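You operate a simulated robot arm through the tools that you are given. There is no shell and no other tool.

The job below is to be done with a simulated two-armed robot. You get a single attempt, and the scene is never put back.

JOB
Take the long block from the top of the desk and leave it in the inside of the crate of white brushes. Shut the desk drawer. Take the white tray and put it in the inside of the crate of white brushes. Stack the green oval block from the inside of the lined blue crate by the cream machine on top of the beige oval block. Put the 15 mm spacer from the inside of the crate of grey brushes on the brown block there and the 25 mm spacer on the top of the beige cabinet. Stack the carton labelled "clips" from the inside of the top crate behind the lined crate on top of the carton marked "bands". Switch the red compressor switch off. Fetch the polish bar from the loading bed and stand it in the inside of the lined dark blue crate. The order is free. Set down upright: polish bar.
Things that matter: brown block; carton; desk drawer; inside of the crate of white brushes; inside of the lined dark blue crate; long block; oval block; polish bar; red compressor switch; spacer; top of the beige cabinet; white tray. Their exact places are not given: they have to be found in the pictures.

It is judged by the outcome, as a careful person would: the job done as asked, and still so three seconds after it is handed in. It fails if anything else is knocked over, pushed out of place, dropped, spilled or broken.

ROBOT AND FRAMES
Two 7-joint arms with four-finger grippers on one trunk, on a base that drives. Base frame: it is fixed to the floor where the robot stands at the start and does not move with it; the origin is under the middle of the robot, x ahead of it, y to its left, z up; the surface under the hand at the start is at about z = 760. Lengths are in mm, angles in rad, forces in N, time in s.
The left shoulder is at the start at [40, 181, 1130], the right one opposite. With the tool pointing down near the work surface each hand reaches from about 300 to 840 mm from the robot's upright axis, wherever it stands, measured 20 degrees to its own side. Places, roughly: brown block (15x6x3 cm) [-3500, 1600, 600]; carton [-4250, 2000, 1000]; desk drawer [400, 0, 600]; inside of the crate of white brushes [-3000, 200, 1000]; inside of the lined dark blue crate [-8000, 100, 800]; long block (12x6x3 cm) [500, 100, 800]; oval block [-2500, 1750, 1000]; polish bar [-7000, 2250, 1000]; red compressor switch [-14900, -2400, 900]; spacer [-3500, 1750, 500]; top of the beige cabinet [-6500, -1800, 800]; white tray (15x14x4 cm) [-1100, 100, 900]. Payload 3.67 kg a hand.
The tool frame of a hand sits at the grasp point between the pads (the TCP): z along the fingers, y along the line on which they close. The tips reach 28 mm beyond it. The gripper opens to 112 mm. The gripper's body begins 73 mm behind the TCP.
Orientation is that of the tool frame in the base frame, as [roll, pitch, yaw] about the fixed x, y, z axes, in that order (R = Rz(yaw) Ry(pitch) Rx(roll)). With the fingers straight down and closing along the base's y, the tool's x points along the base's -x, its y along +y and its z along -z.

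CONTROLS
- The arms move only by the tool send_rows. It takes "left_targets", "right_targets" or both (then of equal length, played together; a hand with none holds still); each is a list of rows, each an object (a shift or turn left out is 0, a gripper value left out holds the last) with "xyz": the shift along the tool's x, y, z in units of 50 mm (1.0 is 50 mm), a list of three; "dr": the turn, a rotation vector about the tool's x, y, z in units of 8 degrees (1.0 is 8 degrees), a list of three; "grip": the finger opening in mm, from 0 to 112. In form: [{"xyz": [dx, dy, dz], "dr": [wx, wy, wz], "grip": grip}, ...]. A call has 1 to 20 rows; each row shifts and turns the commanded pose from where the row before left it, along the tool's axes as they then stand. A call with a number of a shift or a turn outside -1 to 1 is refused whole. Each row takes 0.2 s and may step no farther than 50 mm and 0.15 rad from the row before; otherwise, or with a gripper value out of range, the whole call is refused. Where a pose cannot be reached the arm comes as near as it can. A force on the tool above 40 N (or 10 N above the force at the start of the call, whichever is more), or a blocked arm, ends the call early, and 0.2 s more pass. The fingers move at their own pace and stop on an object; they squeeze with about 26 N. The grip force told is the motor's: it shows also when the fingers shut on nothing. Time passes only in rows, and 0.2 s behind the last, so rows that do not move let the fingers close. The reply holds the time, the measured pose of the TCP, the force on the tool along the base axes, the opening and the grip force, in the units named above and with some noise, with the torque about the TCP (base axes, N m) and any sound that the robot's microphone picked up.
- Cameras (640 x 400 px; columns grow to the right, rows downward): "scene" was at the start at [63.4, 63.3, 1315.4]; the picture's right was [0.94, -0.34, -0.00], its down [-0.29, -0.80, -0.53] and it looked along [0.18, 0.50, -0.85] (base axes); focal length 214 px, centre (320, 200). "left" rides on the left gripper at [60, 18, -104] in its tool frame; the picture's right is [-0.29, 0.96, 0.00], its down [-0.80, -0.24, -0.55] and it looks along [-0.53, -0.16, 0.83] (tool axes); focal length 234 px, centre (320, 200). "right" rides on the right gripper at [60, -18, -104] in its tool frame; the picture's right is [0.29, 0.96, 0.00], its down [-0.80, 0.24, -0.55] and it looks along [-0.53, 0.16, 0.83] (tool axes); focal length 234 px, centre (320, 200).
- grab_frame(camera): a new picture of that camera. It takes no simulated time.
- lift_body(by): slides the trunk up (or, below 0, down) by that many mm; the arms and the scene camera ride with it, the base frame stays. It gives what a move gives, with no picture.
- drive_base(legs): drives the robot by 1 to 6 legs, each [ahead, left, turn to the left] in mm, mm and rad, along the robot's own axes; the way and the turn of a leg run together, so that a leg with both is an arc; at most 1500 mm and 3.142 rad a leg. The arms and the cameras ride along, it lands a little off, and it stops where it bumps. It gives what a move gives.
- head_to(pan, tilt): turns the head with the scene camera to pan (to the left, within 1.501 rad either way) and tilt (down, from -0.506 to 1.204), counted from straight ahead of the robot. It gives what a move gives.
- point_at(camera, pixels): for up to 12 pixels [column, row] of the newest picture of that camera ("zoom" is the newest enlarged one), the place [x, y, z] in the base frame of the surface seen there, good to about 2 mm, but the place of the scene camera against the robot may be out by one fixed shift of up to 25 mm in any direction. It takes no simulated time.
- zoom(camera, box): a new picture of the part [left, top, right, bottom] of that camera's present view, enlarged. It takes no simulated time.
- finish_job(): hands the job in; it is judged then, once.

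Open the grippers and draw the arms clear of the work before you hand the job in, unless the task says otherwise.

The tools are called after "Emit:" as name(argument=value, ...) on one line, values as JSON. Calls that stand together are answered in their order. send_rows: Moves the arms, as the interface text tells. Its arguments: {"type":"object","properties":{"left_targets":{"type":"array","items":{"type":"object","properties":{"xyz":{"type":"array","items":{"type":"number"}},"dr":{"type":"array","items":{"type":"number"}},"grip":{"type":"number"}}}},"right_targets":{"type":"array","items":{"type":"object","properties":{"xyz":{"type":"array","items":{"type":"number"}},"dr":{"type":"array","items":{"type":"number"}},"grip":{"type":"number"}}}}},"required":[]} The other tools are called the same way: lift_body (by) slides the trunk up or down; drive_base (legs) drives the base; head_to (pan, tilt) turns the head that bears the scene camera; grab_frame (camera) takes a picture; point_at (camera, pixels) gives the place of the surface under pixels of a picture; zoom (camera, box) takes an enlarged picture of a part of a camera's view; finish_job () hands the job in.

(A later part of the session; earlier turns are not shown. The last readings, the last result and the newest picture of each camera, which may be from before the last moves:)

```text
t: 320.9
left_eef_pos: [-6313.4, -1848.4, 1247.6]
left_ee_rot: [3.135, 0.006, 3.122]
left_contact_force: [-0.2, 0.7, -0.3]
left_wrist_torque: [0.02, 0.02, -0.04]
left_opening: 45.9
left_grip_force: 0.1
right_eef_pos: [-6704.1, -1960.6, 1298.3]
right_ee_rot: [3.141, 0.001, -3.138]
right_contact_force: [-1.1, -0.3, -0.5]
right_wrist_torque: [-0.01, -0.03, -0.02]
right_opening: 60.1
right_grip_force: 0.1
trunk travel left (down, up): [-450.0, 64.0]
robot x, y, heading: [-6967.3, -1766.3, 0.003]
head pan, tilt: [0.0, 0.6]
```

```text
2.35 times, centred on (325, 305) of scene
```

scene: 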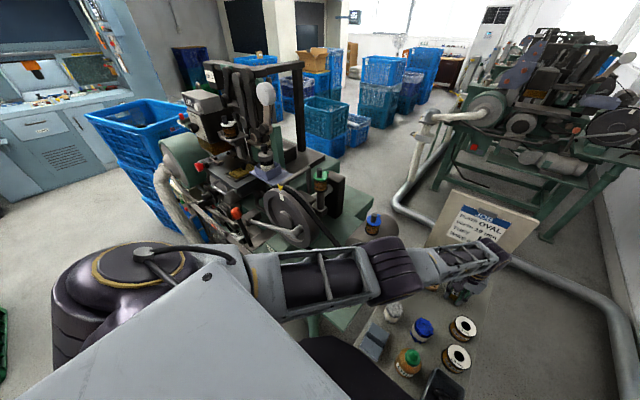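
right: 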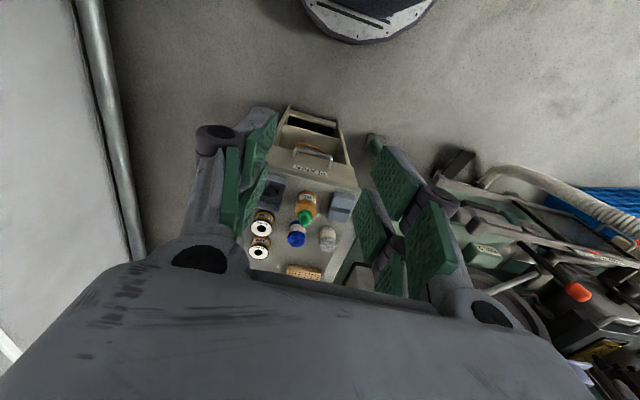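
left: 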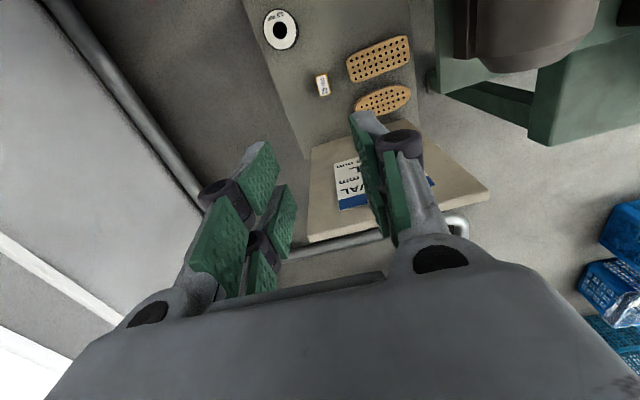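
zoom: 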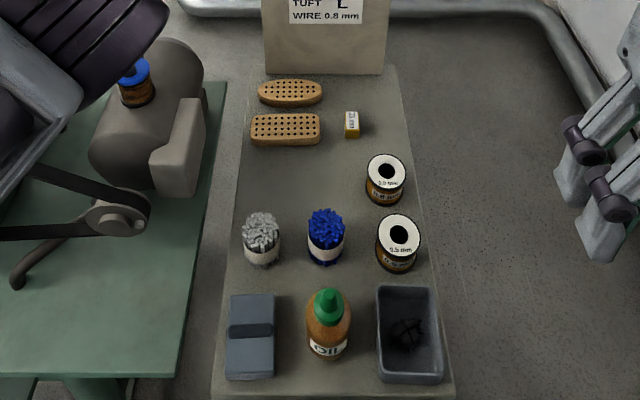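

The 25 mm spacer stands on the cabinet top and nothing else moved. Now I retract the left arm, back off, and turn toward −x to find the compressor switch.

Emit:
send_rows(left_targets=[{"xyz": [0.66, 0.65, 0]}, {"xyz": [0.66, 0.65, 0]}, {"xyz": [0.66, 0.65, 0]}, {"xyz": [0.66, 0.65, 0]}, {"xyz": [0.66, 0.65, 0]}, {"xyz": [0.66, 0.65, 0]}, {"xyz": [0.66, 0.65, 0]}, {"xyz": [0.66, 0.65, 0]}, {"xyz": [0.66, 0.65, 0]}])

Emit:
drive_base(legs=[[-330, 0, 0], [0, 0, -1.571]])

Emit:
head_to(pan=-1.2, tilt=0.3)

Emit:
grab_frame(camera="scene")

```text
t: 322.9
left_eef_pos: [-6606.2, -1545.4, 1245.4]
left_ee_rot: [3.137, 0.009, 3.119]
left_contact_force: [-0.1, 0.2, 0.4]
left_wrist_torque: [0.02, -0.02, 0.0]
left_opening: 46.2
left_grip_force: 0.0
right_eef_pos: [-6706.8, -1958.9, 1296.8]
right_ee_rot: [-3.14, 0.002, -3.14]
right_contact_force: [0.0, 0.9, 0.0]
right_wrist_torque: [-0.04, -0.06, 0.01]
right_opening: 59.7
right_grip_force: 0.0
trunk travel left (down, up): [-450.0, 64.0]
robot x, y, heading: [-6964.2, -1768.2, 0.002]
head pan, tilt: [0.0, 0.6]
```

```text
t: 329.3
left_eef_pos: [-7082.4, -2135.4, 1247.8]
left_ee_rot: [3.135, 0.008, 1.544]
left_contact_force: [-0.2, -0.9, 0.9]
left_wrist_torque: [-0.02, 0.01, 0.0]
left_opening: 45.9
left_grip_force: 0.0
right_eef_pos: [-7493.9, -2031.1, 1296.0]
right_ee_rot: [3.142, -0.002, 1.569]
right_contact_force: [-0.2, 0.2, -0.3]
right_wrist_torque: [0.0, 0.01, 0.02]
right_opening: 60.1
right_grip_force: 0.0
trunk travel left (down, up): [-450.0, 64.0]
robot x, y, heading: [-7306.2, -1765.3, -1.57]
head pan, tilt: [0.0, 0.6]
```

```text
t: 330.7
left_eef_pos: [-7081.9, -2134.2, 1245.9]
left_ee_rot: [3.136, 0.008, 1.547]
left_contact_force: [-0.6, 0.7, 0.3]
left_wrist_torque: [-0.02, -0.02, 0.0]
left_opening: 46.1
left_grip_force: 0.0
right_eef_pos: [-7493.9, -2030.9, 1296.2]
right_ee_rot: [-3.14, 0.0, 1.568]
right_contact_force: [0.2, 0.7, 0.1]
right_wrist_torque: [0.0, -0.01, 0.02]
right_opening: 60.2
right_grip_force: 0.1
trunk travel left (down, up): [-450.0, 64.0]
robot x, y, heading: [-7303.8, -1769.6, -1.572]
head pan, tilt: [-1.201, 0.3]
```

```text
taken
```

scene: 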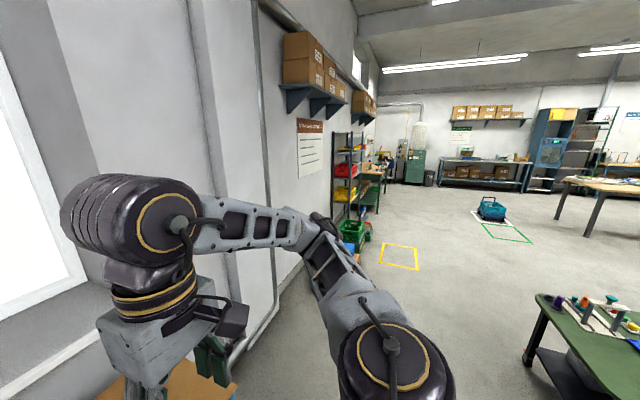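

The far end with the green compressor cabinet is at about (412,160). I turn right to face −x and measure the way.

Emit:
drive_base(legs=[[0, 0, -1.57]])

Emit:
head_to(pan=0.0, tilt=0.35)

Emit:
grab_frame(camera="scene")

Emit:
zoom(camera="scene", box=[200, 80, 400, 220])

```text
t: 335.3
left_eef_pos: [-7664.0, -1993.3, 1245.9]
left_ee_rot: [3.136, 0.008, -0.011]
left_contact_force: [-1.1, 0.6, -0.6]
left_wrist_torque: [0.01, -0.03, 0.0]
left_opening: 46.1
left_grip_force: 0.1
right_eef_pos: [-7566.7, -1580.1, 1297.6]
right_ee_rot: [3.14, -0.002, 0.012]
right_contact_force: [0.0, -0.7, 0.0]
right_wrist_torque: [0.04, -0.03, 0.03]
right_opening: 60.1
right_grip_force: 0.0
trunk travel left (down, up): [-450.0, 64.0]
robot x, y, heading: [-7300.7, -1768.5, -3.13]
head pan, tilt: [-1.201, 0.3]
```

```text
t: 336.7
left_eef_pos: [-7663.7, -1993.8, 1245.5]
left_ee_rot: [3.135, 0.005, -0.009]
left_contact_force: [0.3, 0.5, 0.5]
left_wrist_torque: [0.03, 0.01, 0.01]
left_opening: 45.9
left_grip_force: 0.0
right_eef_pos: [-7566.0, -1581.0, 1298.2]
right_ee_rot: [3.14, 0.001, 0.011]
right_contact_force: [-0.3, -0.6, -0.5]
right_wrist_torque: [0.02, 0.02, -0.01]
right_opening: 59.7
right_grip_force: 0.1
trunk travel left (down, up): [-450.0, 64.0]
robot x, y, heading: [-7300.7, -1769.5, -3.127]
head pan, tilt: [0.0, 0.351]
```

```text
taken
```

scene: 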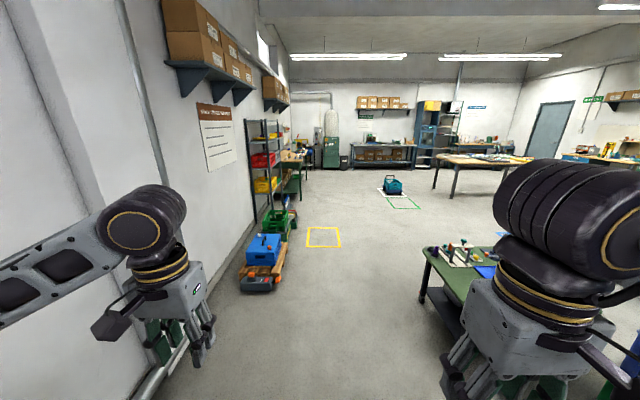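

```text
2.86 times, centred on (300, 150) of scene
```

zoom: 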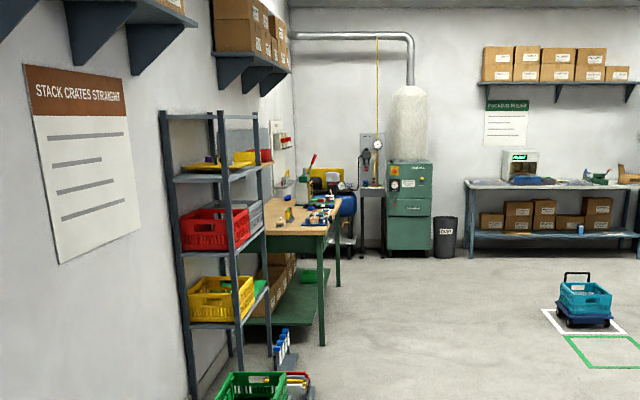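

The compressor (yellow/blue, zoom (335,190)) is in the far corner behind the workbench. I measure distances along the way.

Emit:
point_at(camera="scene", pixels=[[305, 146], [310, 150], [317, 150], [330, 160], [300, 185], [288, 170], [285, 225], [265, 285], [325, 240], [385, 190], [430, 300], [350, 165]])

```text
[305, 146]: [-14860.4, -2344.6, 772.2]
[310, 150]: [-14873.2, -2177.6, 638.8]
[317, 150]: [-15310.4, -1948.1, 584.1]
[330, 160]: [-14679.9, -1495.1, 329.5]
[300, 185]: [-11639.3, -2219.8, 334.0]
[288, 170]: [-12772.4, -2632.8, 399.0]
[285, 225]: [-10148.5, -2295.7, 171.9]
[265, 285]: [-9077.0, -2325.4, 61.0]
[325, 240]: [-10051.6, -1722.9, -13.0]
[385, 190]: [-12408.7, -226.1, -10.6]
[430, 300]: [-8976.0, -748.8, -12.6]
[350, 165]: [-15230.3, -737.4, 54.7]
```

The way along y≈−1550 is free up to x≈−14500. I drive in stages, first 3900 mm.

Emit:
drive_base(legs=[[1300, -200, -0.01], [1300, 0, 0], [1300, 0, 0]])

Emit:
grab_frame(camera="scene")

```text
t: 356.3
left_eef_pos: [-11594.7, -1851.5, 1246.6]
left_ee_rot: [3.133, 0.007, -0.004]
left_contact_force: [-0.1, -0.4, -0.7]
left_wrist_torque: [-0.01, 0.0, 0.0]
left_opening: 46.0
left_grip_force: 0.0
right_eef_pos: [-11499.8, -1437.0, 1295.8]
right_ee_rot: [-3.141, 0.001, 0.021]
right_contact_force: [0.3, 1.2, -0.3]
right_wrist_torque: [0.01, -0.01, 0.01]
right_opening: 60.1
right_grip_force: 0.1
trunk travel left (down, up): [-450.0, 64.0]
robot x, y, heading: [-11231.4, -1622.5, -3.122]
head pan, tilt: [0.0, 0.351]
```

```text
taken
```

scene: 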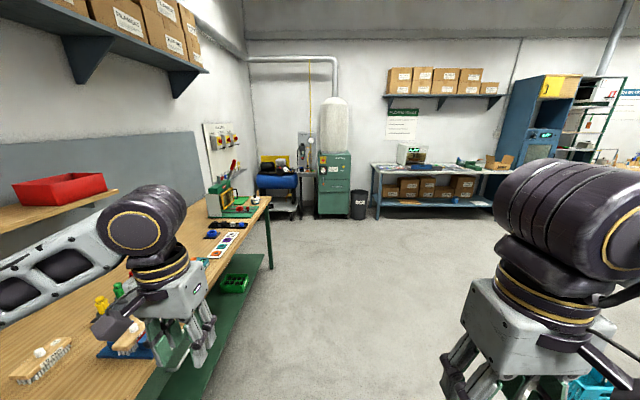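

The compressor is at (278,180). I zoom to see the red switch.

Emit:
zoom(camera="scene", box=[230, 120, 350, 230])

Emit:
point_at(camera="scene", pixels=[[275, 182], [290, 195], [262, 170], [300, 215], [335, 180], [270, 240], [265, 200], [358, 205]])

```text
3.64 times, centred on (290, 175) of scene
```

zoom: 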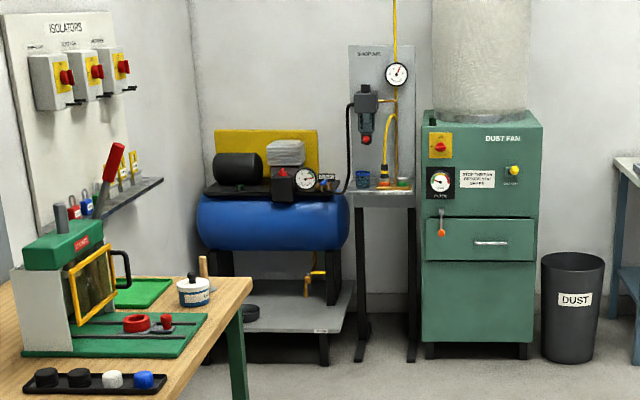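

```text
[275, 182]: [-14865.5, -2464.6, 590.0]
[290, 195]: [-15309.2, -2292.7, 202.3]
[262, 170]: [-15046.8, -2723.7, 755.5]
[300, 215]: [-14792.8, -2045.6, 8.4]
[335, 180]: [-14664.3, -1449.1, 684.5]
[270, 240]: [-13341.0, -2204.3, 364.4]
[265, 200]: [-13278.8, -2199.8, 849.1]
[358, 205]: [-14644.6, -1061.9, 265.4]
```

The compressor's red switch is near zoom (283,172), left of the gauge. I check the wall and the isolator board positions, then drive on to x≈−13800.

Emit:
point_at(camera="scene", pixels=[[288, 167], [287, 172], [282, 173], [295, 170], [240, 100], [215, 135], [228, 170], [250, 110], [150, 150], [262, 160]])

Emit:
drive_base(legs=[[1300, 0, -0.015], [1250, 0, 0]])

Emit:
head_to(pan=0.4, tilt=0.45)

Emit:
grab_frame(camera="scene")

```text
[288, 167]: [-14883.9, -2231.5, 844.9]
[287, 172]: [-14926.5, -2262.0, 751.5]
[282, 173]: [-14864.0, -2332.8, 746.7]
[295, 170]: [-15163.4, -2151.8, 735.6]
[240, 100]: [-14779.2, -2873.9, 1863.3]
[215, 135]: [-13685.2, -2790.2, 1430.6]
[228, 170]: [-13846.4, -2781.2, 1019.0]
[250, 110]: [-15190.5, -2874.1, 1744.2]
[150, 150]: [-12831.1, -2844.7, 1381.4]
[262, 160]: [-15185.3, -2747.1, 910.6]
```

```text
t: 369.0
left_eef_pos: [-14134.1, -1826.8, 1245.8]
left_ee_rot: [3.134, 0.006, -0.047]
left_contact_force: [0.1, -0.3, 0.3]
left_wrist_torque: [-0.01, -0.03, 0.02]
left_opening: 46.1
left_grip_force: 0.0
right_eef_pos: [-14023.5, -1417.9, 1297.3]
right_ee_rot: [3.141, 0.0, -0.022]
right_contact_force: [-0.1, 0.1, 0.1]
right_wrist_torque: [0.01, 0.0, 0.0]
right_opening: 59.7
right_grip_force: 0.1
trunk travel left (down, up): [-450.0, 64.0]
robot x, y, heading: [-13765.4, -1616.9, 3.12]
head pan, tilt: [0.0, 0.351]
```

```text
t: 369.9
left_eef_pos: [-14134.9, -1826.7, 1245.1]
left_ee_rot: [3.134, 0.008, -0.048]
left_contact_force: [0.2, -0.2, -0.5]
left_wrist_torque: [0.01, -0.03, -0.02]
left_opening: 46.0
left_grip_force: 0.1
right_eef_pos: [-14022.7, -1417.2, 1297.5]
right_ee_rot: [3.14, 0.0, -0.021]
right_contact_force: [-0.1, 0.2, 0.2]
right_wrist_torque: [-0.02, -0.01, 0.01]
right_opening: 60.1
right_grip_force: 0.0
trunk travel left (down, up): [-450.0, 64.0]
robot x, y, heading: [-13763.5, -1614.0, 3.122]
head pan, tilt: [0.4, 0.45]
```

```text
taken
```

scene: 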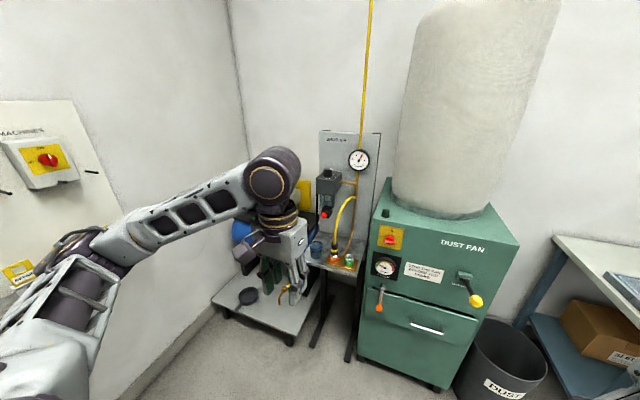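

The left hand hides the compressor. I slide left 330 mm and move the left hand up/right to see the switch.

Emit:
drive_base(legs=[[0, 330, 0.02]])

Emit:
send_rows(left_targets=[{"xyz": [0.2, -0.6, -0.5]}, {"xyz": [0.2, -0.6, -0.5]}])

Emit:
head_to(pan=0.3, tilt=0.45)

Emit:
grab_frame(camera="scene")

```text
t: 372.1
left_eef_pos: [-14134.1, -2167.2, 1246.0]
left_ee_rot: [3.136, 0.008, -0.027]
left_contact_force: [0.9, -0.3, -0.4]
left_wrist_torque: [-0.03, -0.02, -0.01]
left_opening: 45.8
left_grip_force: 0.1
right_eef_pos: [-14032.3, -1754.7, 1297.3]
right_ee_rot: [3.141, 0.0, -0.003]
right_contact_force: [-0.2, 0.5, -0.8]
right_wrist_torque: [0.01, -0.01, 0.0]
right_opening: 60.2
right_grip_force: 0.2
trunk travel left (down, up): [-450.0, 64.0]
robot x, y, heading: [-13771.2, -1947.6, 3.136]
head pan, tilt: [0.4, 0.45]
```

```text
t: 372.7
left_eef_pos: [-14110.7, -2103.6, 1295.5]
left_ee_rot: [3.133, 0.008, -0.025]
left_contact_force: [0.1, -0.1, -0.4]
left_wrist_torque: [-0.03, -0.01, 0.02]
left_opening: 45.9
left_grip_force: 0.2
right_eef_pos: [-14031.5, -1752.2, 1296.4]
right_ee_rot: [3.14, 0.0, -0.003]
right_contact_force: [-1.0, 0.1, -0.7]
right_wrist_torque: [-0.05, -0.02, 0.02]
right_opening: 60.1
right_grip_force: 0.0
trunk travel left (down, up): [-450.0, 64.0]
robot x, y, heading: [-13771.2, -1947.8, 3.146]
head pan, tilt: [0.4, 0.45]
```

```text
t: 373.4
left_eef_pos: [-14111.6, -2106.1, 1296.0]
left_ee_rot: [3.134, 0.008, -0.027]
left_contact_force: [-0.6, -0.2, 0.4]
left_wrist_torque: [0.03, -0.03, 0.01]
left_opening: 46.1
left_grip_force: 0.1
right_eef_pos: [-14030.4, -1755.4, 1297.5]
right_ee_rot: [3.141, 0.0, -0.001]
right_contact_force: [-0.3, -0.1, -0.8]
right_wrist_torque: [0.0, -0.01, -0.02]
right_opening: 60.2
right_grip_force: 0.0
trunk travel left (down, up): [-450.0, 64.0]
robot x, y, heading: [-13771.8, -1949.9, 3.143]
head pan, tilt: [0.3, 0.45]
```

```text
taken
```

scene: 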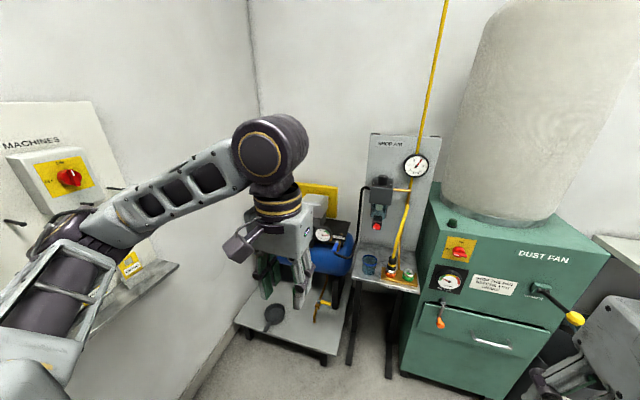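

The left hand still blocks the view; I raise it 250 mm.

Emit:
send_rows(left_targets=[{"xyz": [0.3, -0.4, -0.8]}, {"xyz": [0.3, -0.4, -0.8]}, {"xyz": [0.3, -0.4, -0.8]}, {"xyz": [0.3, -0.4, -0.8]}, {"xyz": [0.3, -0.4, -0.8]}])

Emit:
grab_frame(camera="scene")

Emit:
zoom(camera="scene", box=[230, 170, 390, 300])

```text
t: 374.6
left_eef_pos: [-14030.8, -2006.6, 1494.6]
left_ee_rot: [3.133, 0.008, -0.025]
left_contact_force: [-0.4, 0.1, -0.3]
left_wrist_torque: [-0.02, 0.05, 0.01]
left_opening: 45.8
left_grip_force: 0.0
right_eef_pos: [-14030.1, -1754.0, 1296.6]
right_ee_rot: [3.139, 0.001, -0.002]
right_contact_force: [-0.4, 0.4, 0.0]
right_wrist_torque: [-0.01, 0.05, 0.02]
right_opening: 60.1
right_grip_force: 0.0
trunk travel left (down, up): [-450.0, 64.0]
robot x, y, heading: [-13770.1, -1945.2, 3.139]
head pan, tilt: [0.3, 0.45]
```

```text
taken
```

scene: 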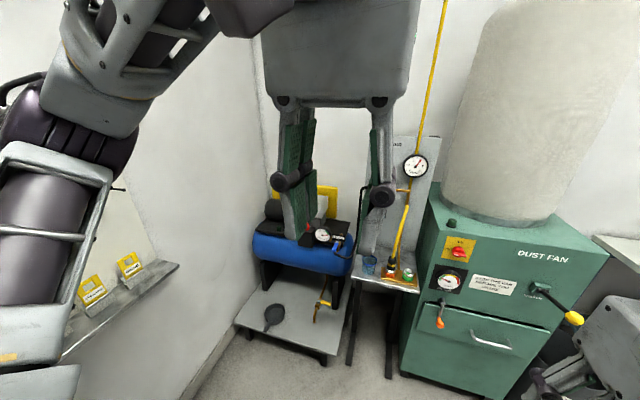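

```text
3.08 times, centred on (310, 235) of scene
```

zoom: 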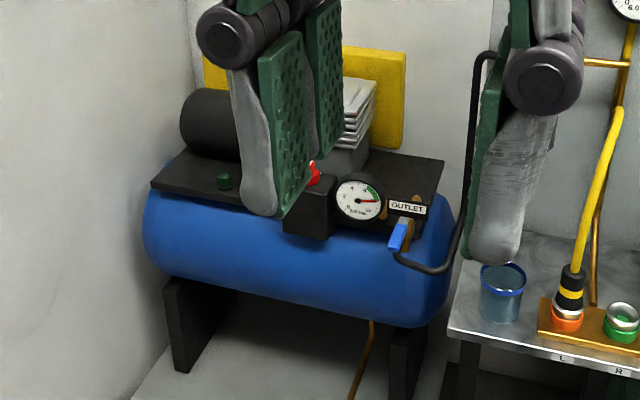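

The red knob is near zoom (313,175), half hidden by a finger. I move the left hand 150 mm to the left for a clear view.

Emit:
send_rows(left_targets=[{"xyz": [0, 0.8, 0]}, {"xyz": [0, 0.8, 0]}, {"xyz": [0, 0.8, 0]}, {"xyz": [0, 0.8, 0]}])

Emit:
grab_frame(camera="scene")

Emit:
zoom(camera="scene", box=[265, 185, 365, 265])

```text
t: 375.6
left_eef_pos: [-14038.7, -2170.4, 1495.1]
left_ee_rot: [3.139, 0.007, -0.025]
left_contact_force: [-0.3, -0.2, -0.3]
left_wrist_torque: [0.03, -0.07, 0.01]
left_opening: 46.0
left_grip_force: 0.1
right_eef_pos: [-14031.3, -1758.7, 1297.3]
right_ee_rot: [-3.141, 0.002, 0.001]
right_contact_force: [0.8, 0.2, 0.5]
right_wrist_torque: [0.03, 0.02, -0.02]
right_opening: 60.0
right_grip_force: 0.1
trunk travel left (down, up): [-450.0, 64.0]
robot x, y, heading: [-13770.8, -1948.0, 3.14]
head pan, tilt: [0.3, 0.45]
```

```text
taken
```

scene: 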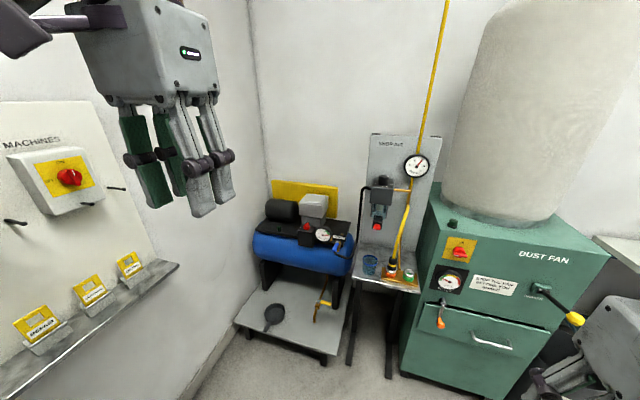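

```text
5.00 times, centred on (315, 225) of scene
```

zoom: 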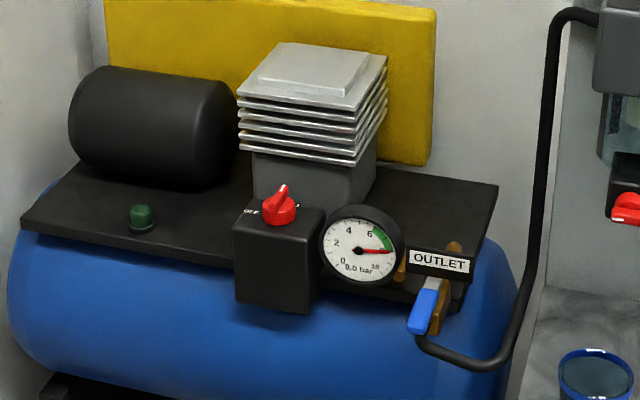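

The switch is a red rotary knob at about (307,227) with an "OFF" mark to its left. I zoom more closely.

Emit:
zoom(camera="scene", box=[297, 218, 319, 236])

Emit:
point_at(camera="scene", pixels=[[307, 228], [308, 223], [306, 230], [302, 228], [313, 230], [305, 235], [320, 236], [300, 242], [290, 225], [340, 222], [310, 210], [325, 235]])

```text
16.00 times, centred on (308, 227) of scene
```

zoom: 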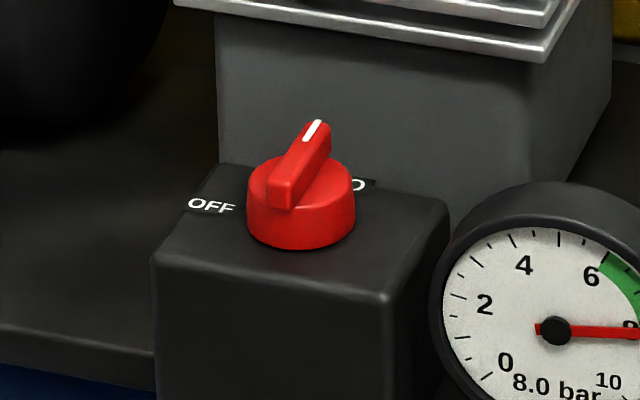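

```text
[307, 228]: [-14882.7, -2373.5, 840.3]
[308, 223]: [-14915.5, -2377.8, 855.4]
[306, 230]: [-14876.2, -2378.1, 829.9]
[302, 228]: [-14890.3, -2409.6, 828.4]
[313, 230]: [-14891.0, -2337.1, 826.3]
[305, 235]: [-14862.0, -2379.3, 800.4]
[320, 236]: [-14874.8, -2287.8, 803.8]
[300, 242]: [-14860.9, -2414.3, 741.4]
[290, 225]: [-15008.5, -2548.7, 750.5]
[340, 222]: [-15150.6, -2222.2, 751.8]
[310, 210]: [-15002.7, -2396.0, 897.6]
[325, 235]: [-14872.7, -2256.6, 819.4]
```

The knob points at ON (straight back); OFF is to its left, so it must turn 90° counter-clockwise. I drive up: 480 mm ahead and 200 mm left.

Emit:
drive_base(legs=[[480, 0, 0], [0, 200, 0]])

Emit:
grab_frame(camera="scene")

Emit:
grab_frame(camera="left")

```text
t: 379.7
left_eef_pos: [-14519.6, -2365.5, 1495.9]
left_ee_rot: [3.132, 0.006, -0.027]
left_contact_force: [0.2, 0.5, -0.8]
left_wrist_torque: [-0.05, -0.01, -0.02]
left_opening: 46.0
left_grip_force: 0.2
right_eef_pos: [-14511.5, -1954.0, 1296.2]
right_ee_rot: [3.14, 0.0, -0.002]
right_contact_force: [-0.1, 0.7, 0.6]
right_wrist_torque: [-0.02, 0.0, 0.02]
right_opening: 59.8
right_grip_force: 0.0
trunk travel left (down, up): [-450.0, 64.0]
robot x, y, heading: [-14248.3, -2151.0, 3.143]
head pan, tilt: [0.3, 0.45]
```

```text
taken
```

scene: 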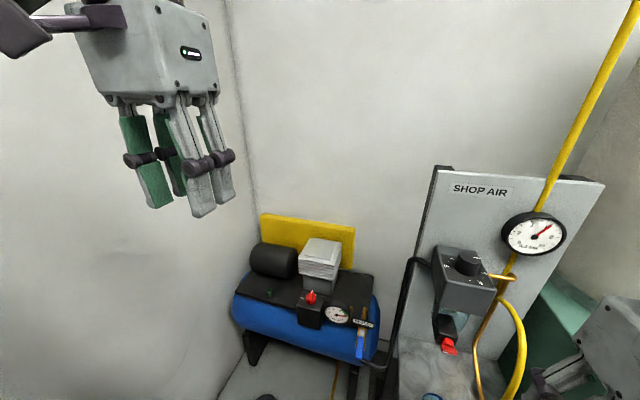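

```text
taken
```

left: 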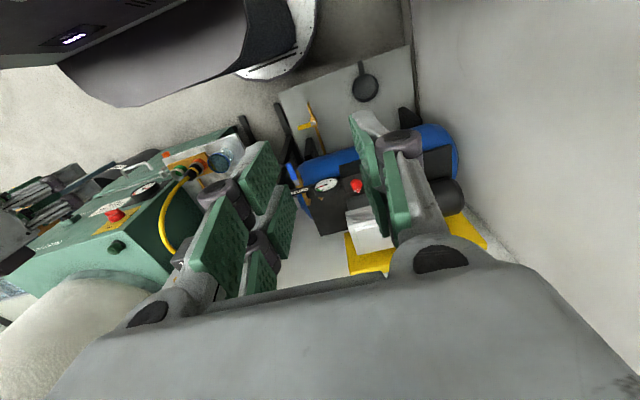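

The knob appears at (356,186) in the left wrist picture. I read its position and neighbours.

Emit:
point_at(camera="left", pixels=[[356, 187], [356, 183], [358, 191], [345, 195], [365, 195], [327, 184], [370, 225], [350, 180], [330, 210], [365, 260]])

Emit:
zoom(camera="left", box=[290, 150, 410, 250])

```text
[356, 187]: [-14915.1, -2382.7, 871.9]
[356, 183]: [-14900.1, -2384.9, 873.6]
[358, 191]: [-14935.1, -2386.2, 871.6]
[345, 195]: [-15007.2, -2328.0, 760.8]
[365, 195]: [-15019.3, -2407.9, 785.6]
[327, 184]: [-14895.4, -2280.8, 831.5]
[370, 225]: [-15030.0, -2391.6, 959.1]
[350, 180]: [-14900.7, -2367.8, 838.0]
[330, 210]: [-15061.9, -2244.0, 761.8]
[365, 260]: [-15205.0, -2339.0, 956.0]
```

```text
4.00 times, centred on (350, 200) of left
```

zoom: 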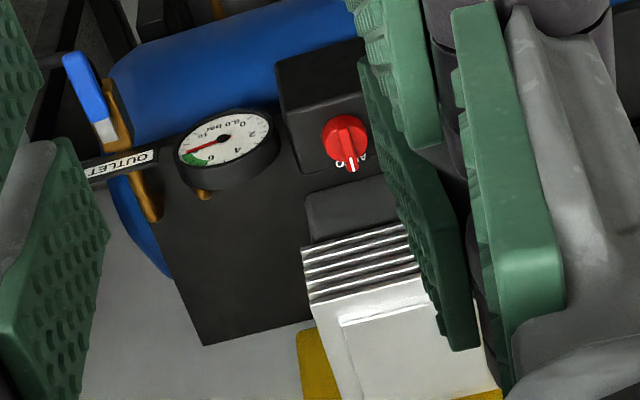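

The knob's grip bar: top z≈872, from x −14900 to −14935, y≈−2384; the pump fins behind reach z 959. I bring the left hand above it at z≈1010.

Emit:
send_rows(left_targets=[{"xyz": [-0.6, 0.045, 0.75]}, {"xyz": [-0.6, 0.045, 0.75]}, {"xyz": [-0.6, 0.045, 0.75]}, {"xyz": [-0.6, 0.045, 0.75]}, {"xyz": [-0.6, 0.045, 0.75]}, {"xyz": [-0.6, 0.045, 0.75]}, {"xyz": [-0.6, 0.045, 0.75]}, {"xyz": [-0.6, 0.045, 0.75]}, {"xyz": [-0.6, 0.045, 0.75]}, {"xyz": [-0.6, 0.045, 0.75]}, {"xyz": [-0.6, 0.045, 0.75]}, {"xyz": [-0.6, 0.045, 0.75]}, {"xyz": [-0.6, 0.045, 0.75]}])

Emit:
grab_frame(camera="left")

Emit:
grab_frame(camera="scene")

```text
t: 382.5
left_eef_pos: [-14914.4, -2391.7, 1007.9]
left_ee_rot: [3.135, 0.005, -0.029]
left_contact_force: [-0.2, -0.3, 0.4]
left_wrist_torque: [0.02, -0.02, 0.0]
left_opening: 46.0
left_grip_force: 0.0
right_eef_pos: [-14513.0, -1955.0, 1296.2]
right_ee_rot: [3.141, 0.0, -0.004]
right_contact_force: [-0.5, -0.8, 0.0]
right_wrist_torque: [-0.01, -0.04, -0.01]
right_opening: 60.1
right_grip_force: 0.1
trunk travel left (down, up): [-450.0, 64.0]
robot x, y, heading: [-14249.6, -2147.2, 3.141]
head pan, tilt: [0.3, 0.45]
```

```text
taken
```

left: 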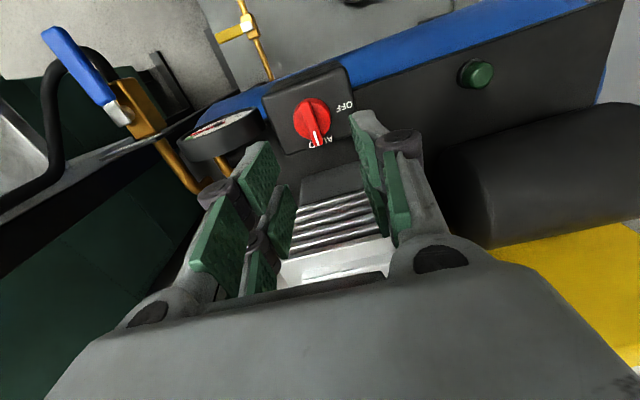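

```text
taken
```

scene: 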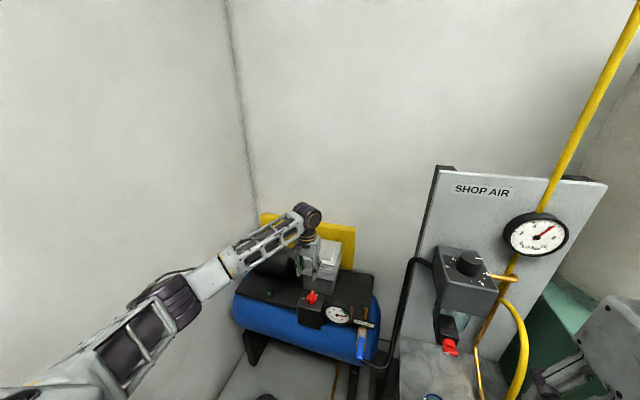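

Emit:
zoom(camera="left", box=[260, 70, 390, 210])

Emit:
point_at(camera="left", pixels=[[311, 108], [315, 125], [317, 140], [302, 115], [322, 115], [312, 102], [335, 120], [345, 107], [320, 143], [340, 178], [340, 190], [320, 215]])

```text
2.86 times, centred on (325, 140) of left
```

zoom: 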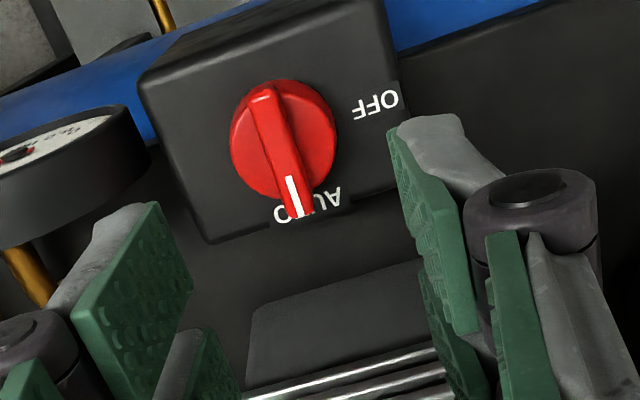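

```text
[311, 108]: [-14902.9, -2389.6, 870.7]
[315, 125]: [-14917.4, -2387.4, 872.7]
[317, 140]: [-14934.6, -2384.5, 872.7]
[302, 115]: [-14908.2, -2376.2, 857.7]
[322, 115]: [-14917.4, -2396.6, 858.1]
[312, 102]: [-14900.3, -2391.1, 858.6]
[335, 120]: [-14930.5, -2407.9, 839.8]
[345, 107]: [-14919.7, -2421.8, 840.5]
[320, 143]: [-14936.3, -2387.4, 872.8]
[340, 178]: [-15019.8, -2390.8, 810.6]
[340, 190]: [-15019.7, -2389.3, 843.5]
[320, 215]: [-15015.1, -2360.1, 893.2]
```

Emit:
point_at(camera="left", pixels=[[295, 122], [297, 121], [328, 119], [326, 119], [309, 99], [316, 136], [318, 144], [312, 119], [306, 100], [300, 130], [325, 130]])

```text
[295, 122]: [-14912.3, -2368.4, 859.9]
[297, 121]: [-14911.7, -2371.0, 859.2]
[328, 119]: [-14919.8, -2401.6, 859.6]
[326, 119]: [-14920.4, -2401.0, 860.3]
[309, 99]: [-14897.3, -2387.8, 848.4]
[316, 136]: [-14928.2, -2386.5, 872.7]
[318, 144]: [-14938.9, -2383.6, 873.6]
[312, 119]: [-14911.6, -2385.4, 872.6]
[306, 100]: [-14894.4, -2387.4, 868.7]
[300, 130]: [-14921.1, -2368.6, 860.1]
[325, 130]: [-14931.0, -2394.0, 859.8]
```

The labels are AUTO (back) and OFF (robot's left). Knob axis ≈(−14915.5,−2385.5), grip bar z 859–872. I lower to z≈889 around the bar and close on it.

Emit:
send_rows(left_targets=[{"xyz": [-0.024, -0.12, 0.6]}, {"xyz": [0, 0, 0.7]}, {"xyz": [0, 0, 0.6]}, {"xyz": [0, 0, 0.3]}, {"xyz": [0, 0, 0.12]}, {}])

Emit:
grab_frame(camera="left")

```text
t: 383.9
left_eef_pos: [-14916.1, -2384.6, 892.6]
left_ee_rot: [3.136, 0.007, -0.03]
left_contact_force: [-0.5, 0.5, -0.9]
left_wrist_torque: [-0.01, 0.01, 0.01]
left_opening: 46.1
left_grip_force: 0.1
right_eef_pos: [-14512.0, -1955.4, 1297.1]
right_ee_rot: [-3.141, -0.001, -0.004]
right_contact_force: [0.7, 0.4, 0.4]
right_wrist_torque: [0.01, -0.01, -0.02]
right_opening: 59.8
right_grip_force: 0.0
trunk travel left (down, up): [-450.0, 64.0]
robot x, y, heading: [-14250.5, -2147.3, 3.143]
head pan, tilt: [0.3, 0.45]
```

```text
taken
```

left: 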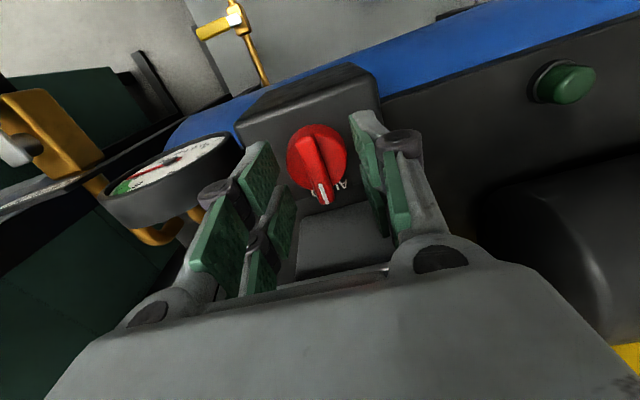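

The grip bar is right between the fingertips at (320,165). I lower 3.5 mm more and close.

Emit:
send_rows(left_targets=[{"xyz": [0, 0, 0.07]}, {}, {"grip": 20}, {"grip": 5}, {"grip": 5}, {"grip": 5}])

Emit:
grab_frame(camera="left")

```text
t: 385.3
left_eef_pos: [-14915.7, -2381.0, 888.3]
left_ee_rot: [3.136, 0.005, -0.03]
left_contact_force: [2.5, 14.1, -8.0]
left_wrist_torque: [0.45, 0.32, 1.41]
left_opening: 11.2
left_grip_force: 44.8
right_eef_pos: [-14511.1, -1954.5, 1295.6]
right_ee_rot: [3.14, 0.0, -0.004]
right_contact_force: [-0.1, 0.1, -0.2]
right_wrist_torque: [-0.01, -0.01, -0.03]
right_opening: 60.2
right_grip_force: 0.1
trunk travel left (down, up): [-450.0, 64.0]
robot x, y, heading: [-14252.0, -2148.9, 3.137]
head pan, tilt: [0.3, 0.45]
```

```text
taken
```

left: 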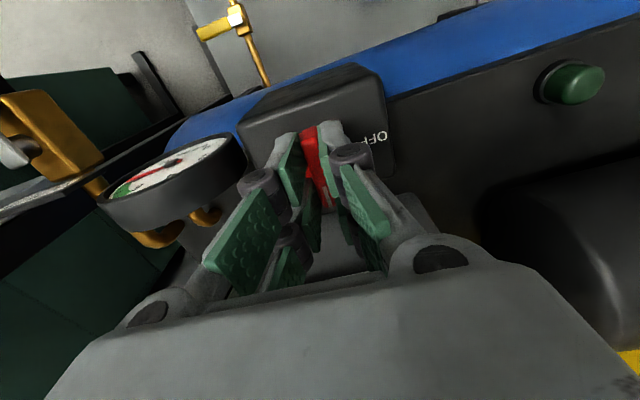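

The bar is gripped (11 mm). There is a 14 N side load, so I relieve it by 3.5 mm and then begin turning counter-clockwise (seen from above) in 8° rows.

Emit:
send_rows(left_targets=[{"xyz": [0, -0.07, 0]}, {}])

Emit:
send_rows(left_targets=[{"dr": [0, 0, -0.8]}, {"dr": [0, 0, -0.8]}, {"dr": [0, 0, -0.8]}, {}])

```text
t: 385.9
left_eef_pos: [-14916.6, -2381.5, 889.5]
left_ee_rot: [3.132, 0.004, -0.025]
left_contact_force: [2.0, 6.6, -10.3]
left_wrist_torque: [0.2, 0.69, 1.29]
left_opening: 11.1
left_grip_force: 44.4
right_eef_pos: [-14511.9, -1955.2, 1296.0]
right_ee_rot: [-3.141, 0.0, -0.003]
right_contact_force: [-0.3, -0.3, 1.2]
right_wrist_torque: [0.0, 0.02, -0.01]
right_opening: 59.9
right_grip_force: 0.0
trunk travel left (down, up): [-450.0, 64.0]
robot x, y, heading: [-14248.4, -2145.7, 3.141]
head pan, tilt: [0.3, 0.45]
```

```text
t: 386.9
left_eef_pos: [-14915.5, -2380.6, 889.7]
left_ee_rot: [3.138, 0.006, 0.31]
left_contact_force: [4.9, 4.2, -12.9]
left_wrist_torque: [0.52, -1.42, 0.03]
left_opening: 11.0
left_grip_force: 45.7
right_eef_pos: [-14512.7, -1955.8, 1296.8]
right_ee_rot: [-3.142, 0.0, -0.005]
right_contact_force: [0.1, -0.4, -0.1]
right_wrist_torque: [0.01, 0.03, -0.03]
right_opening: 59.9
right_grip_force: 0.0
trunk travel left (down, up): [-450.0, 64.0]
robot x, y, heading: [-14251.5, -2148.9, 3.138]
head pan, tilt: [0.3, 0.45]
```

It turns smoothly (19° so far, yaw torque near 0). I continue turning.

Emit:
send_rows(left_targets=[{"dr": [0, 0, -0.9]}, {"dr": [0, 0, -0.9]}, {"dr": [0, 0, -0.9]}, {"dr": [0, 0, -0.9]}, {}])

Emit:
grab_frame(camera="scene")

Emit:
zoom(camera="scene", box=[230, 190, 400, 370])

```text
t: 388.1
left_eef_pos: [-14917.2, -2380.5, 890.1]
left_ee_rot: [-3.141, 0.008, 0.812]
left_contact_force: [5.6, 6.0, -15.7]
left_wrist_torque: [0.48, -0.56, -0.04]
left_opening: 11.0
left_grip_force: 45.3
right_eef_pos: [-14512.3, -1956.0, 1296.6]
right_ee_rot: [3.141, 0.0, -0.002]
right_contact_force: [-0.4, 0.0, 0.4]
right_wrist_torque: [0.02, 0.03, -0.01]
right_opening: 60.0
right_grip_force: 0.0
trunk travel left (down, up): [-450.0, 64.0]
robot x, y, heading: [-14253.5, -2150.9, 3.142]
head pan, tilt: [0.3, 0.45]
```

```text
taken
```

scene: 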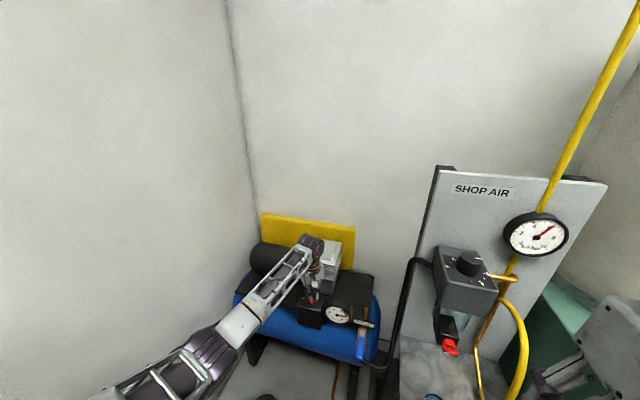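

```text
2.22 times, centred on (315, 280) of scene
```

zoom: 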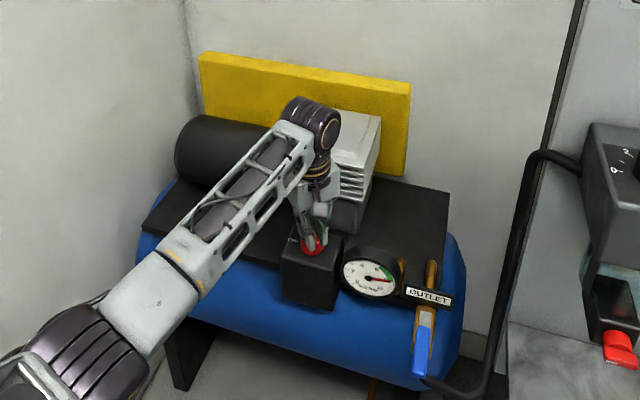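

At 48° now with low torque. I continue the remaining ≈42°.

Emit:
send_rows(left_targets=[{"dr": [0, 0, -0.9]}, {"dr": [0, 0, -0.9]}, {"dr": [0, 0, -0.9]}, {"dr": [0, 0, -0.9]}, {"dr": [0, 0, -0.9]}, {}])

Emit:
grab_frame(camera="left")

```text
t: 389.5
left_eef_pos: [-14916.6, -2380.3, 889.5]
left_ee_rot: [-3.138, 0.007, 1.44]
left_contact_force: [-1.7, 11.7, -20.5]
left_wrist_torque: [-0.64, 0.15, 0.06]
left_opening: 11.2
left_grip_force: 44.6
right_eef_pos: [-14514.5, -1954.5, 1295.6]
right_ee_rot: [-3.141, -0.001, -0.005]
right_contact_force: [0.1, 0.6, 0.4]
right_wrist_torque: [0.02, 0.0, 0.02]
right_opening: 60.1
right_grip_force: 0.1
trunk travel left (down, up): [-450.0, 64.0]
robot x, y, heading: [-14252.6, -2151.4, 3.135]
head pan, tilt: [0.3, 0.45]
```

```text
taken
```

left: 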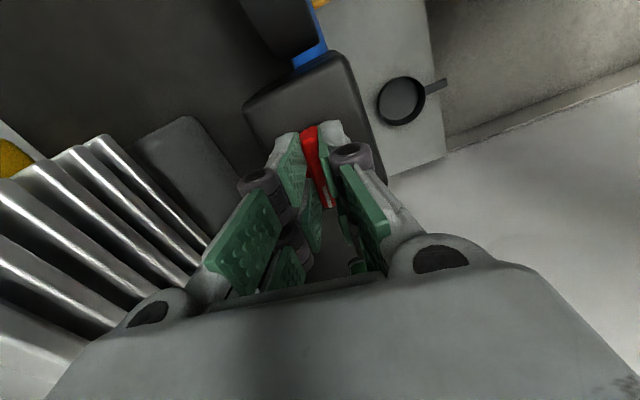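

About 84° done. I turn roughly another 10° toward the OFF stop.

Emit:
send_rows(left_targets=[{"dr": [0, 0, -0.6]}, {"dr": [0, 0, -0.6]}, {}])

```text
t: 390.3
left_eef_pos: [-14918.7, -2380.2, 890.0]
left_ee_rot: [-3.136, 0.005, 1.604]
left_contact_force: [-1.5, 11.4, -20.3]
left_wrist_torque: [0.35, 0.01, -1.69]
left_opening: 11.1
left_grip_force: 44.8
right_eef_pos: [-14513.8, -1954.2, 1295.6]
right_ee_rot: [-3.141, -0.003, -0.006]
right_contact_force: [-0.1, 0.0, 0.3]
right_wrist_torque: [0.02, -0.01, 0.0]
right_opening: 59.9
right_grip_force: 0.0
trunk travel left (down, up): [-450.0, 64.0]
robot x, y, heading: [-14250.8, -2151.3, 3.137]
head pan, tilt: [0.3, 0.45]
```

The yaw torque jumped to −1.7 N·m: the OFF stop is reached. I open the fingers and lift straight up.

Emit:
send_rows(left_targets=[{"grip": 25}, {"grip": 46}, {}, {"xyz": [0, 0, -0.4]}, {"xyz": [0, 0, -0.8]}, {"xyz": [0, 0, -0.9]}, {"xyz": [0, 0, -0.9]}])

Emit:
grab_frame(camera="left")

Emit:
grab_frame(camera="scene")

Emit:
zoom(camera="scene", box=[280, 270, 360, 340])

```text
t: 391.9
left_eef_pos: [-14915.1, -2379.9, 1043.8]
left_ee_rot: [-3.134, 0.008, 1.603]
left_contact_force: [0.5, -1.7, 0.2]
left_wrist_torque: [0.09, -0.02, 0.01]
left_opening: 46.2
left_grip_force: 0.1
right_eef_pos: [-14512.5, -1953.8, 1295.5]
right_ee_rot: [3.14, -0.001, -0.003]
right_contact_force: [0.1, 0.6, -0.7]
right_wrist_torque: [-0.01, 0.02, 0.0]
right_opening: 60.2
right_grip_force: 0.1
trunk travel left (down, up): [-450.0, 64.0]
robot x, y, heading: [-14248.9, -2144.9, 3.138]
head pan, tilt: [0.3, 0.45]
```

```text
taken
```

left: 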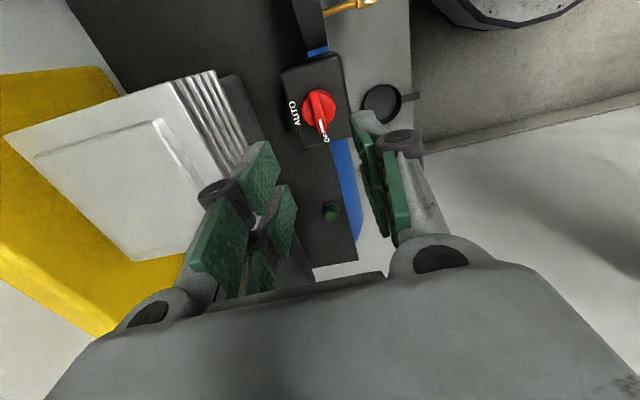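

```text
taken
```

scene: 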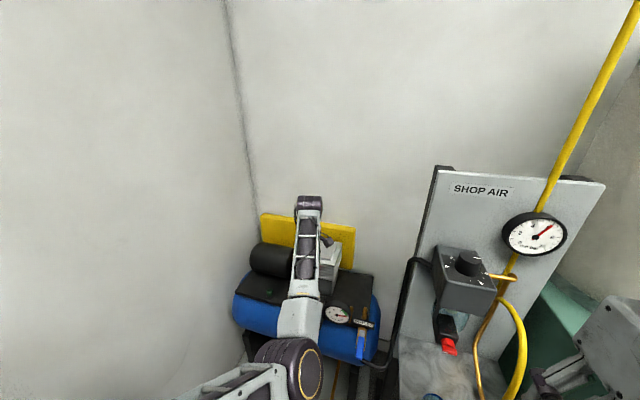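

```text
5.71 times, centred on (320, 305) of scene
```

zoom: 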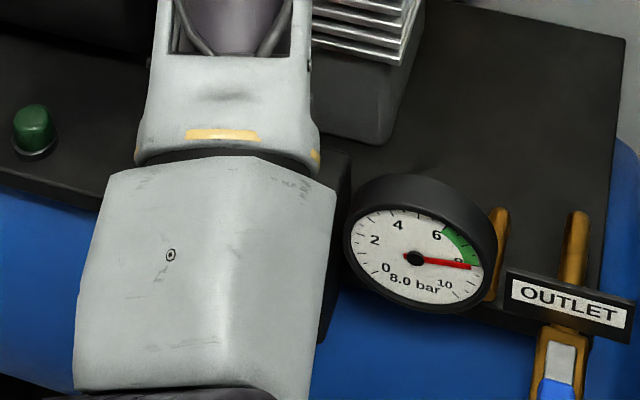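

The wrist view shows the knob's white mark pointing at OFF (321,135). I zoom to confirm.

Emit:
zoom(camera="left", box=[275, 60, 365, 160])

```text
4.00 times, centred on (320, 110) of left
```

zoom: 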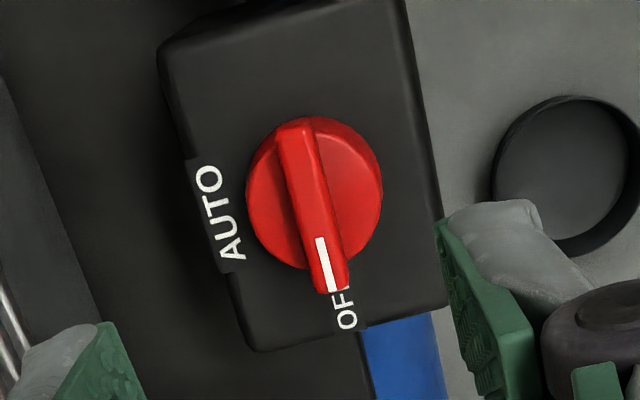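

The switch is at OFF. I raise the left hand, draw back both arms, and drive the robot away from the compressor.

Emit:
send_rows(left_targets=[{"xyz": [0, 0, -0.9]}, {"xyz": [0, 0, -0.9]}, {"xyz": [0, 0, -0.9]}, {"xyz": [0, 0, -0.9]}, {"xyz": [0, 0, -0.9]}, {"xyz": [0, 0, -0.9]}])

Emit:
drive_base(legs=[[-450, 0, 0]])

Emit:
send_rows(left_targets=[{"xyz": [0, 0.8, 0], "grip": 112}, {"xyz": [0, 0.8, 0]}, {"xyz": [0, 0.8, 0]}, {"xyz": [0, 0.8, 0]}], right_targets=[{"grip": 112}, {}, {}, {}])

Emit:
grab_frame(camera="scene")

Emit:
zoom(camera="scene", box=[240, 180, 400, 300])

```text
t: 393.3
left_eef_pos: [-14974.6, -2396.7, 1288.0]
left_ee_rot: [-3.134, 0.006, 1.604]
left_contact_force: [1.1, 0.2, -0.8]
left_wrist_torque: [0.03, -0.04, -0.02]
left_opening: 46.2
left_grip_force: 0.0
left hand out of reach, approached as far as the arm can: row 1, 2, 3, 4, 5
right_eef_pos: [-14511.4, -1956.4, 1296.4]
right_ee_rot: [3.141, 0.001, -0.005]
right_contact_force: [0.3, 0.0, -0.2]
right_wrist_torque: [-0.03, 0.07, 0.03]
right_opening: 59.9
right_grip_force: 0.1
trunk travel left (down, up): [-450.0, 64.0]
robot x, y, heading: [-14251.5, -2151.8, 3.14]
head pan, tilt: [0.3, 0.45]
```

```text
t: 396.2
left_eef_pos: [-14515.9, -2402.2, 1286.3]
left_ee_rot: [-3.137, 0.008, 1.612]
left_contact_force: [0.6, 0.6, -0.6]
left_wrist_torque: [0.01, -0.01, -0.04]
left_opening: 46.2
left_grip_force: 0.1
right_eef_pos: [-14054.3, -1958.0, 1297.5]
right_ee_rot: [-3.141, 0.0, 0.003]
right_contact_force: [0.5, -0.6, 0.1]
right_wrist_torque: [0.0, -0.03, 0.04]
right_opening: 60.1
right_grip_force: 0.1
trunk travel left (down, up): [-450.0, 64.0]
robot x, y, heading: [-13790.2, -2148.6, -3.137]
head pan, tilt: [0.3, 0.45]
```

```text
t: 397.2
left_eef_pos: [-14501.3, -2438.8, 1294.7]
left_ee_rot: [-3.135, 0.007, 1.612]
left_contact_force: [-0.9, -0.1, -1.2]
left_wrist_torque: [-0.01, -0.01, 0.01]
left_opening: 111.9
left_grip_force: 0.1
left hand out of reach, approached as far as the arm can: row 1, 2, 3, 4
right_eef_pos: [-14053.2, -1957.3, 1296.5]
right_ee_rot: [-3.141, -0.001, 0.003]
right_contact_force: [-1.3, 0.5, 0.4]
right_wrist_torque: [-0.01, -0.02, -0.02]
right_opening: 111.9
right_grip_force: 0.1
trunk travel left (down, up): [-450.0, 64.0]
robot x, y, heading: [-13790.5, -2146.5, -3.134]
head pan, tilt: [0.3, 0.45]
```

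```text
taken
```

scene: 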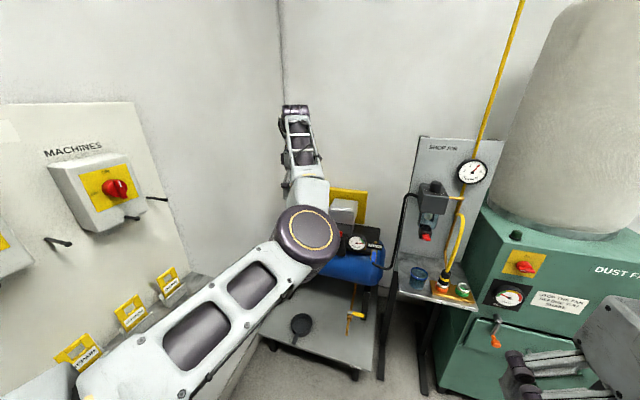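

```text
3.33 times, centred on (320, 240) of scene
```

zoom: 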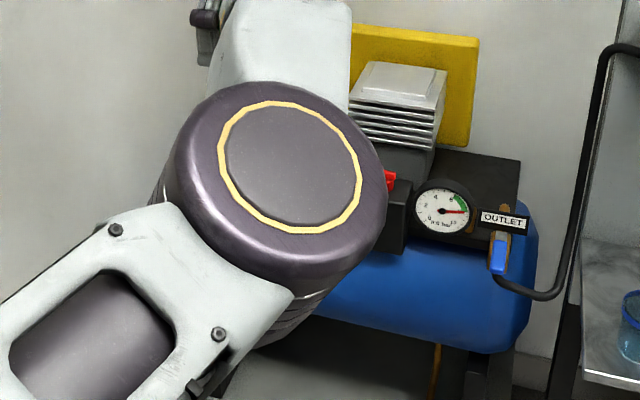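

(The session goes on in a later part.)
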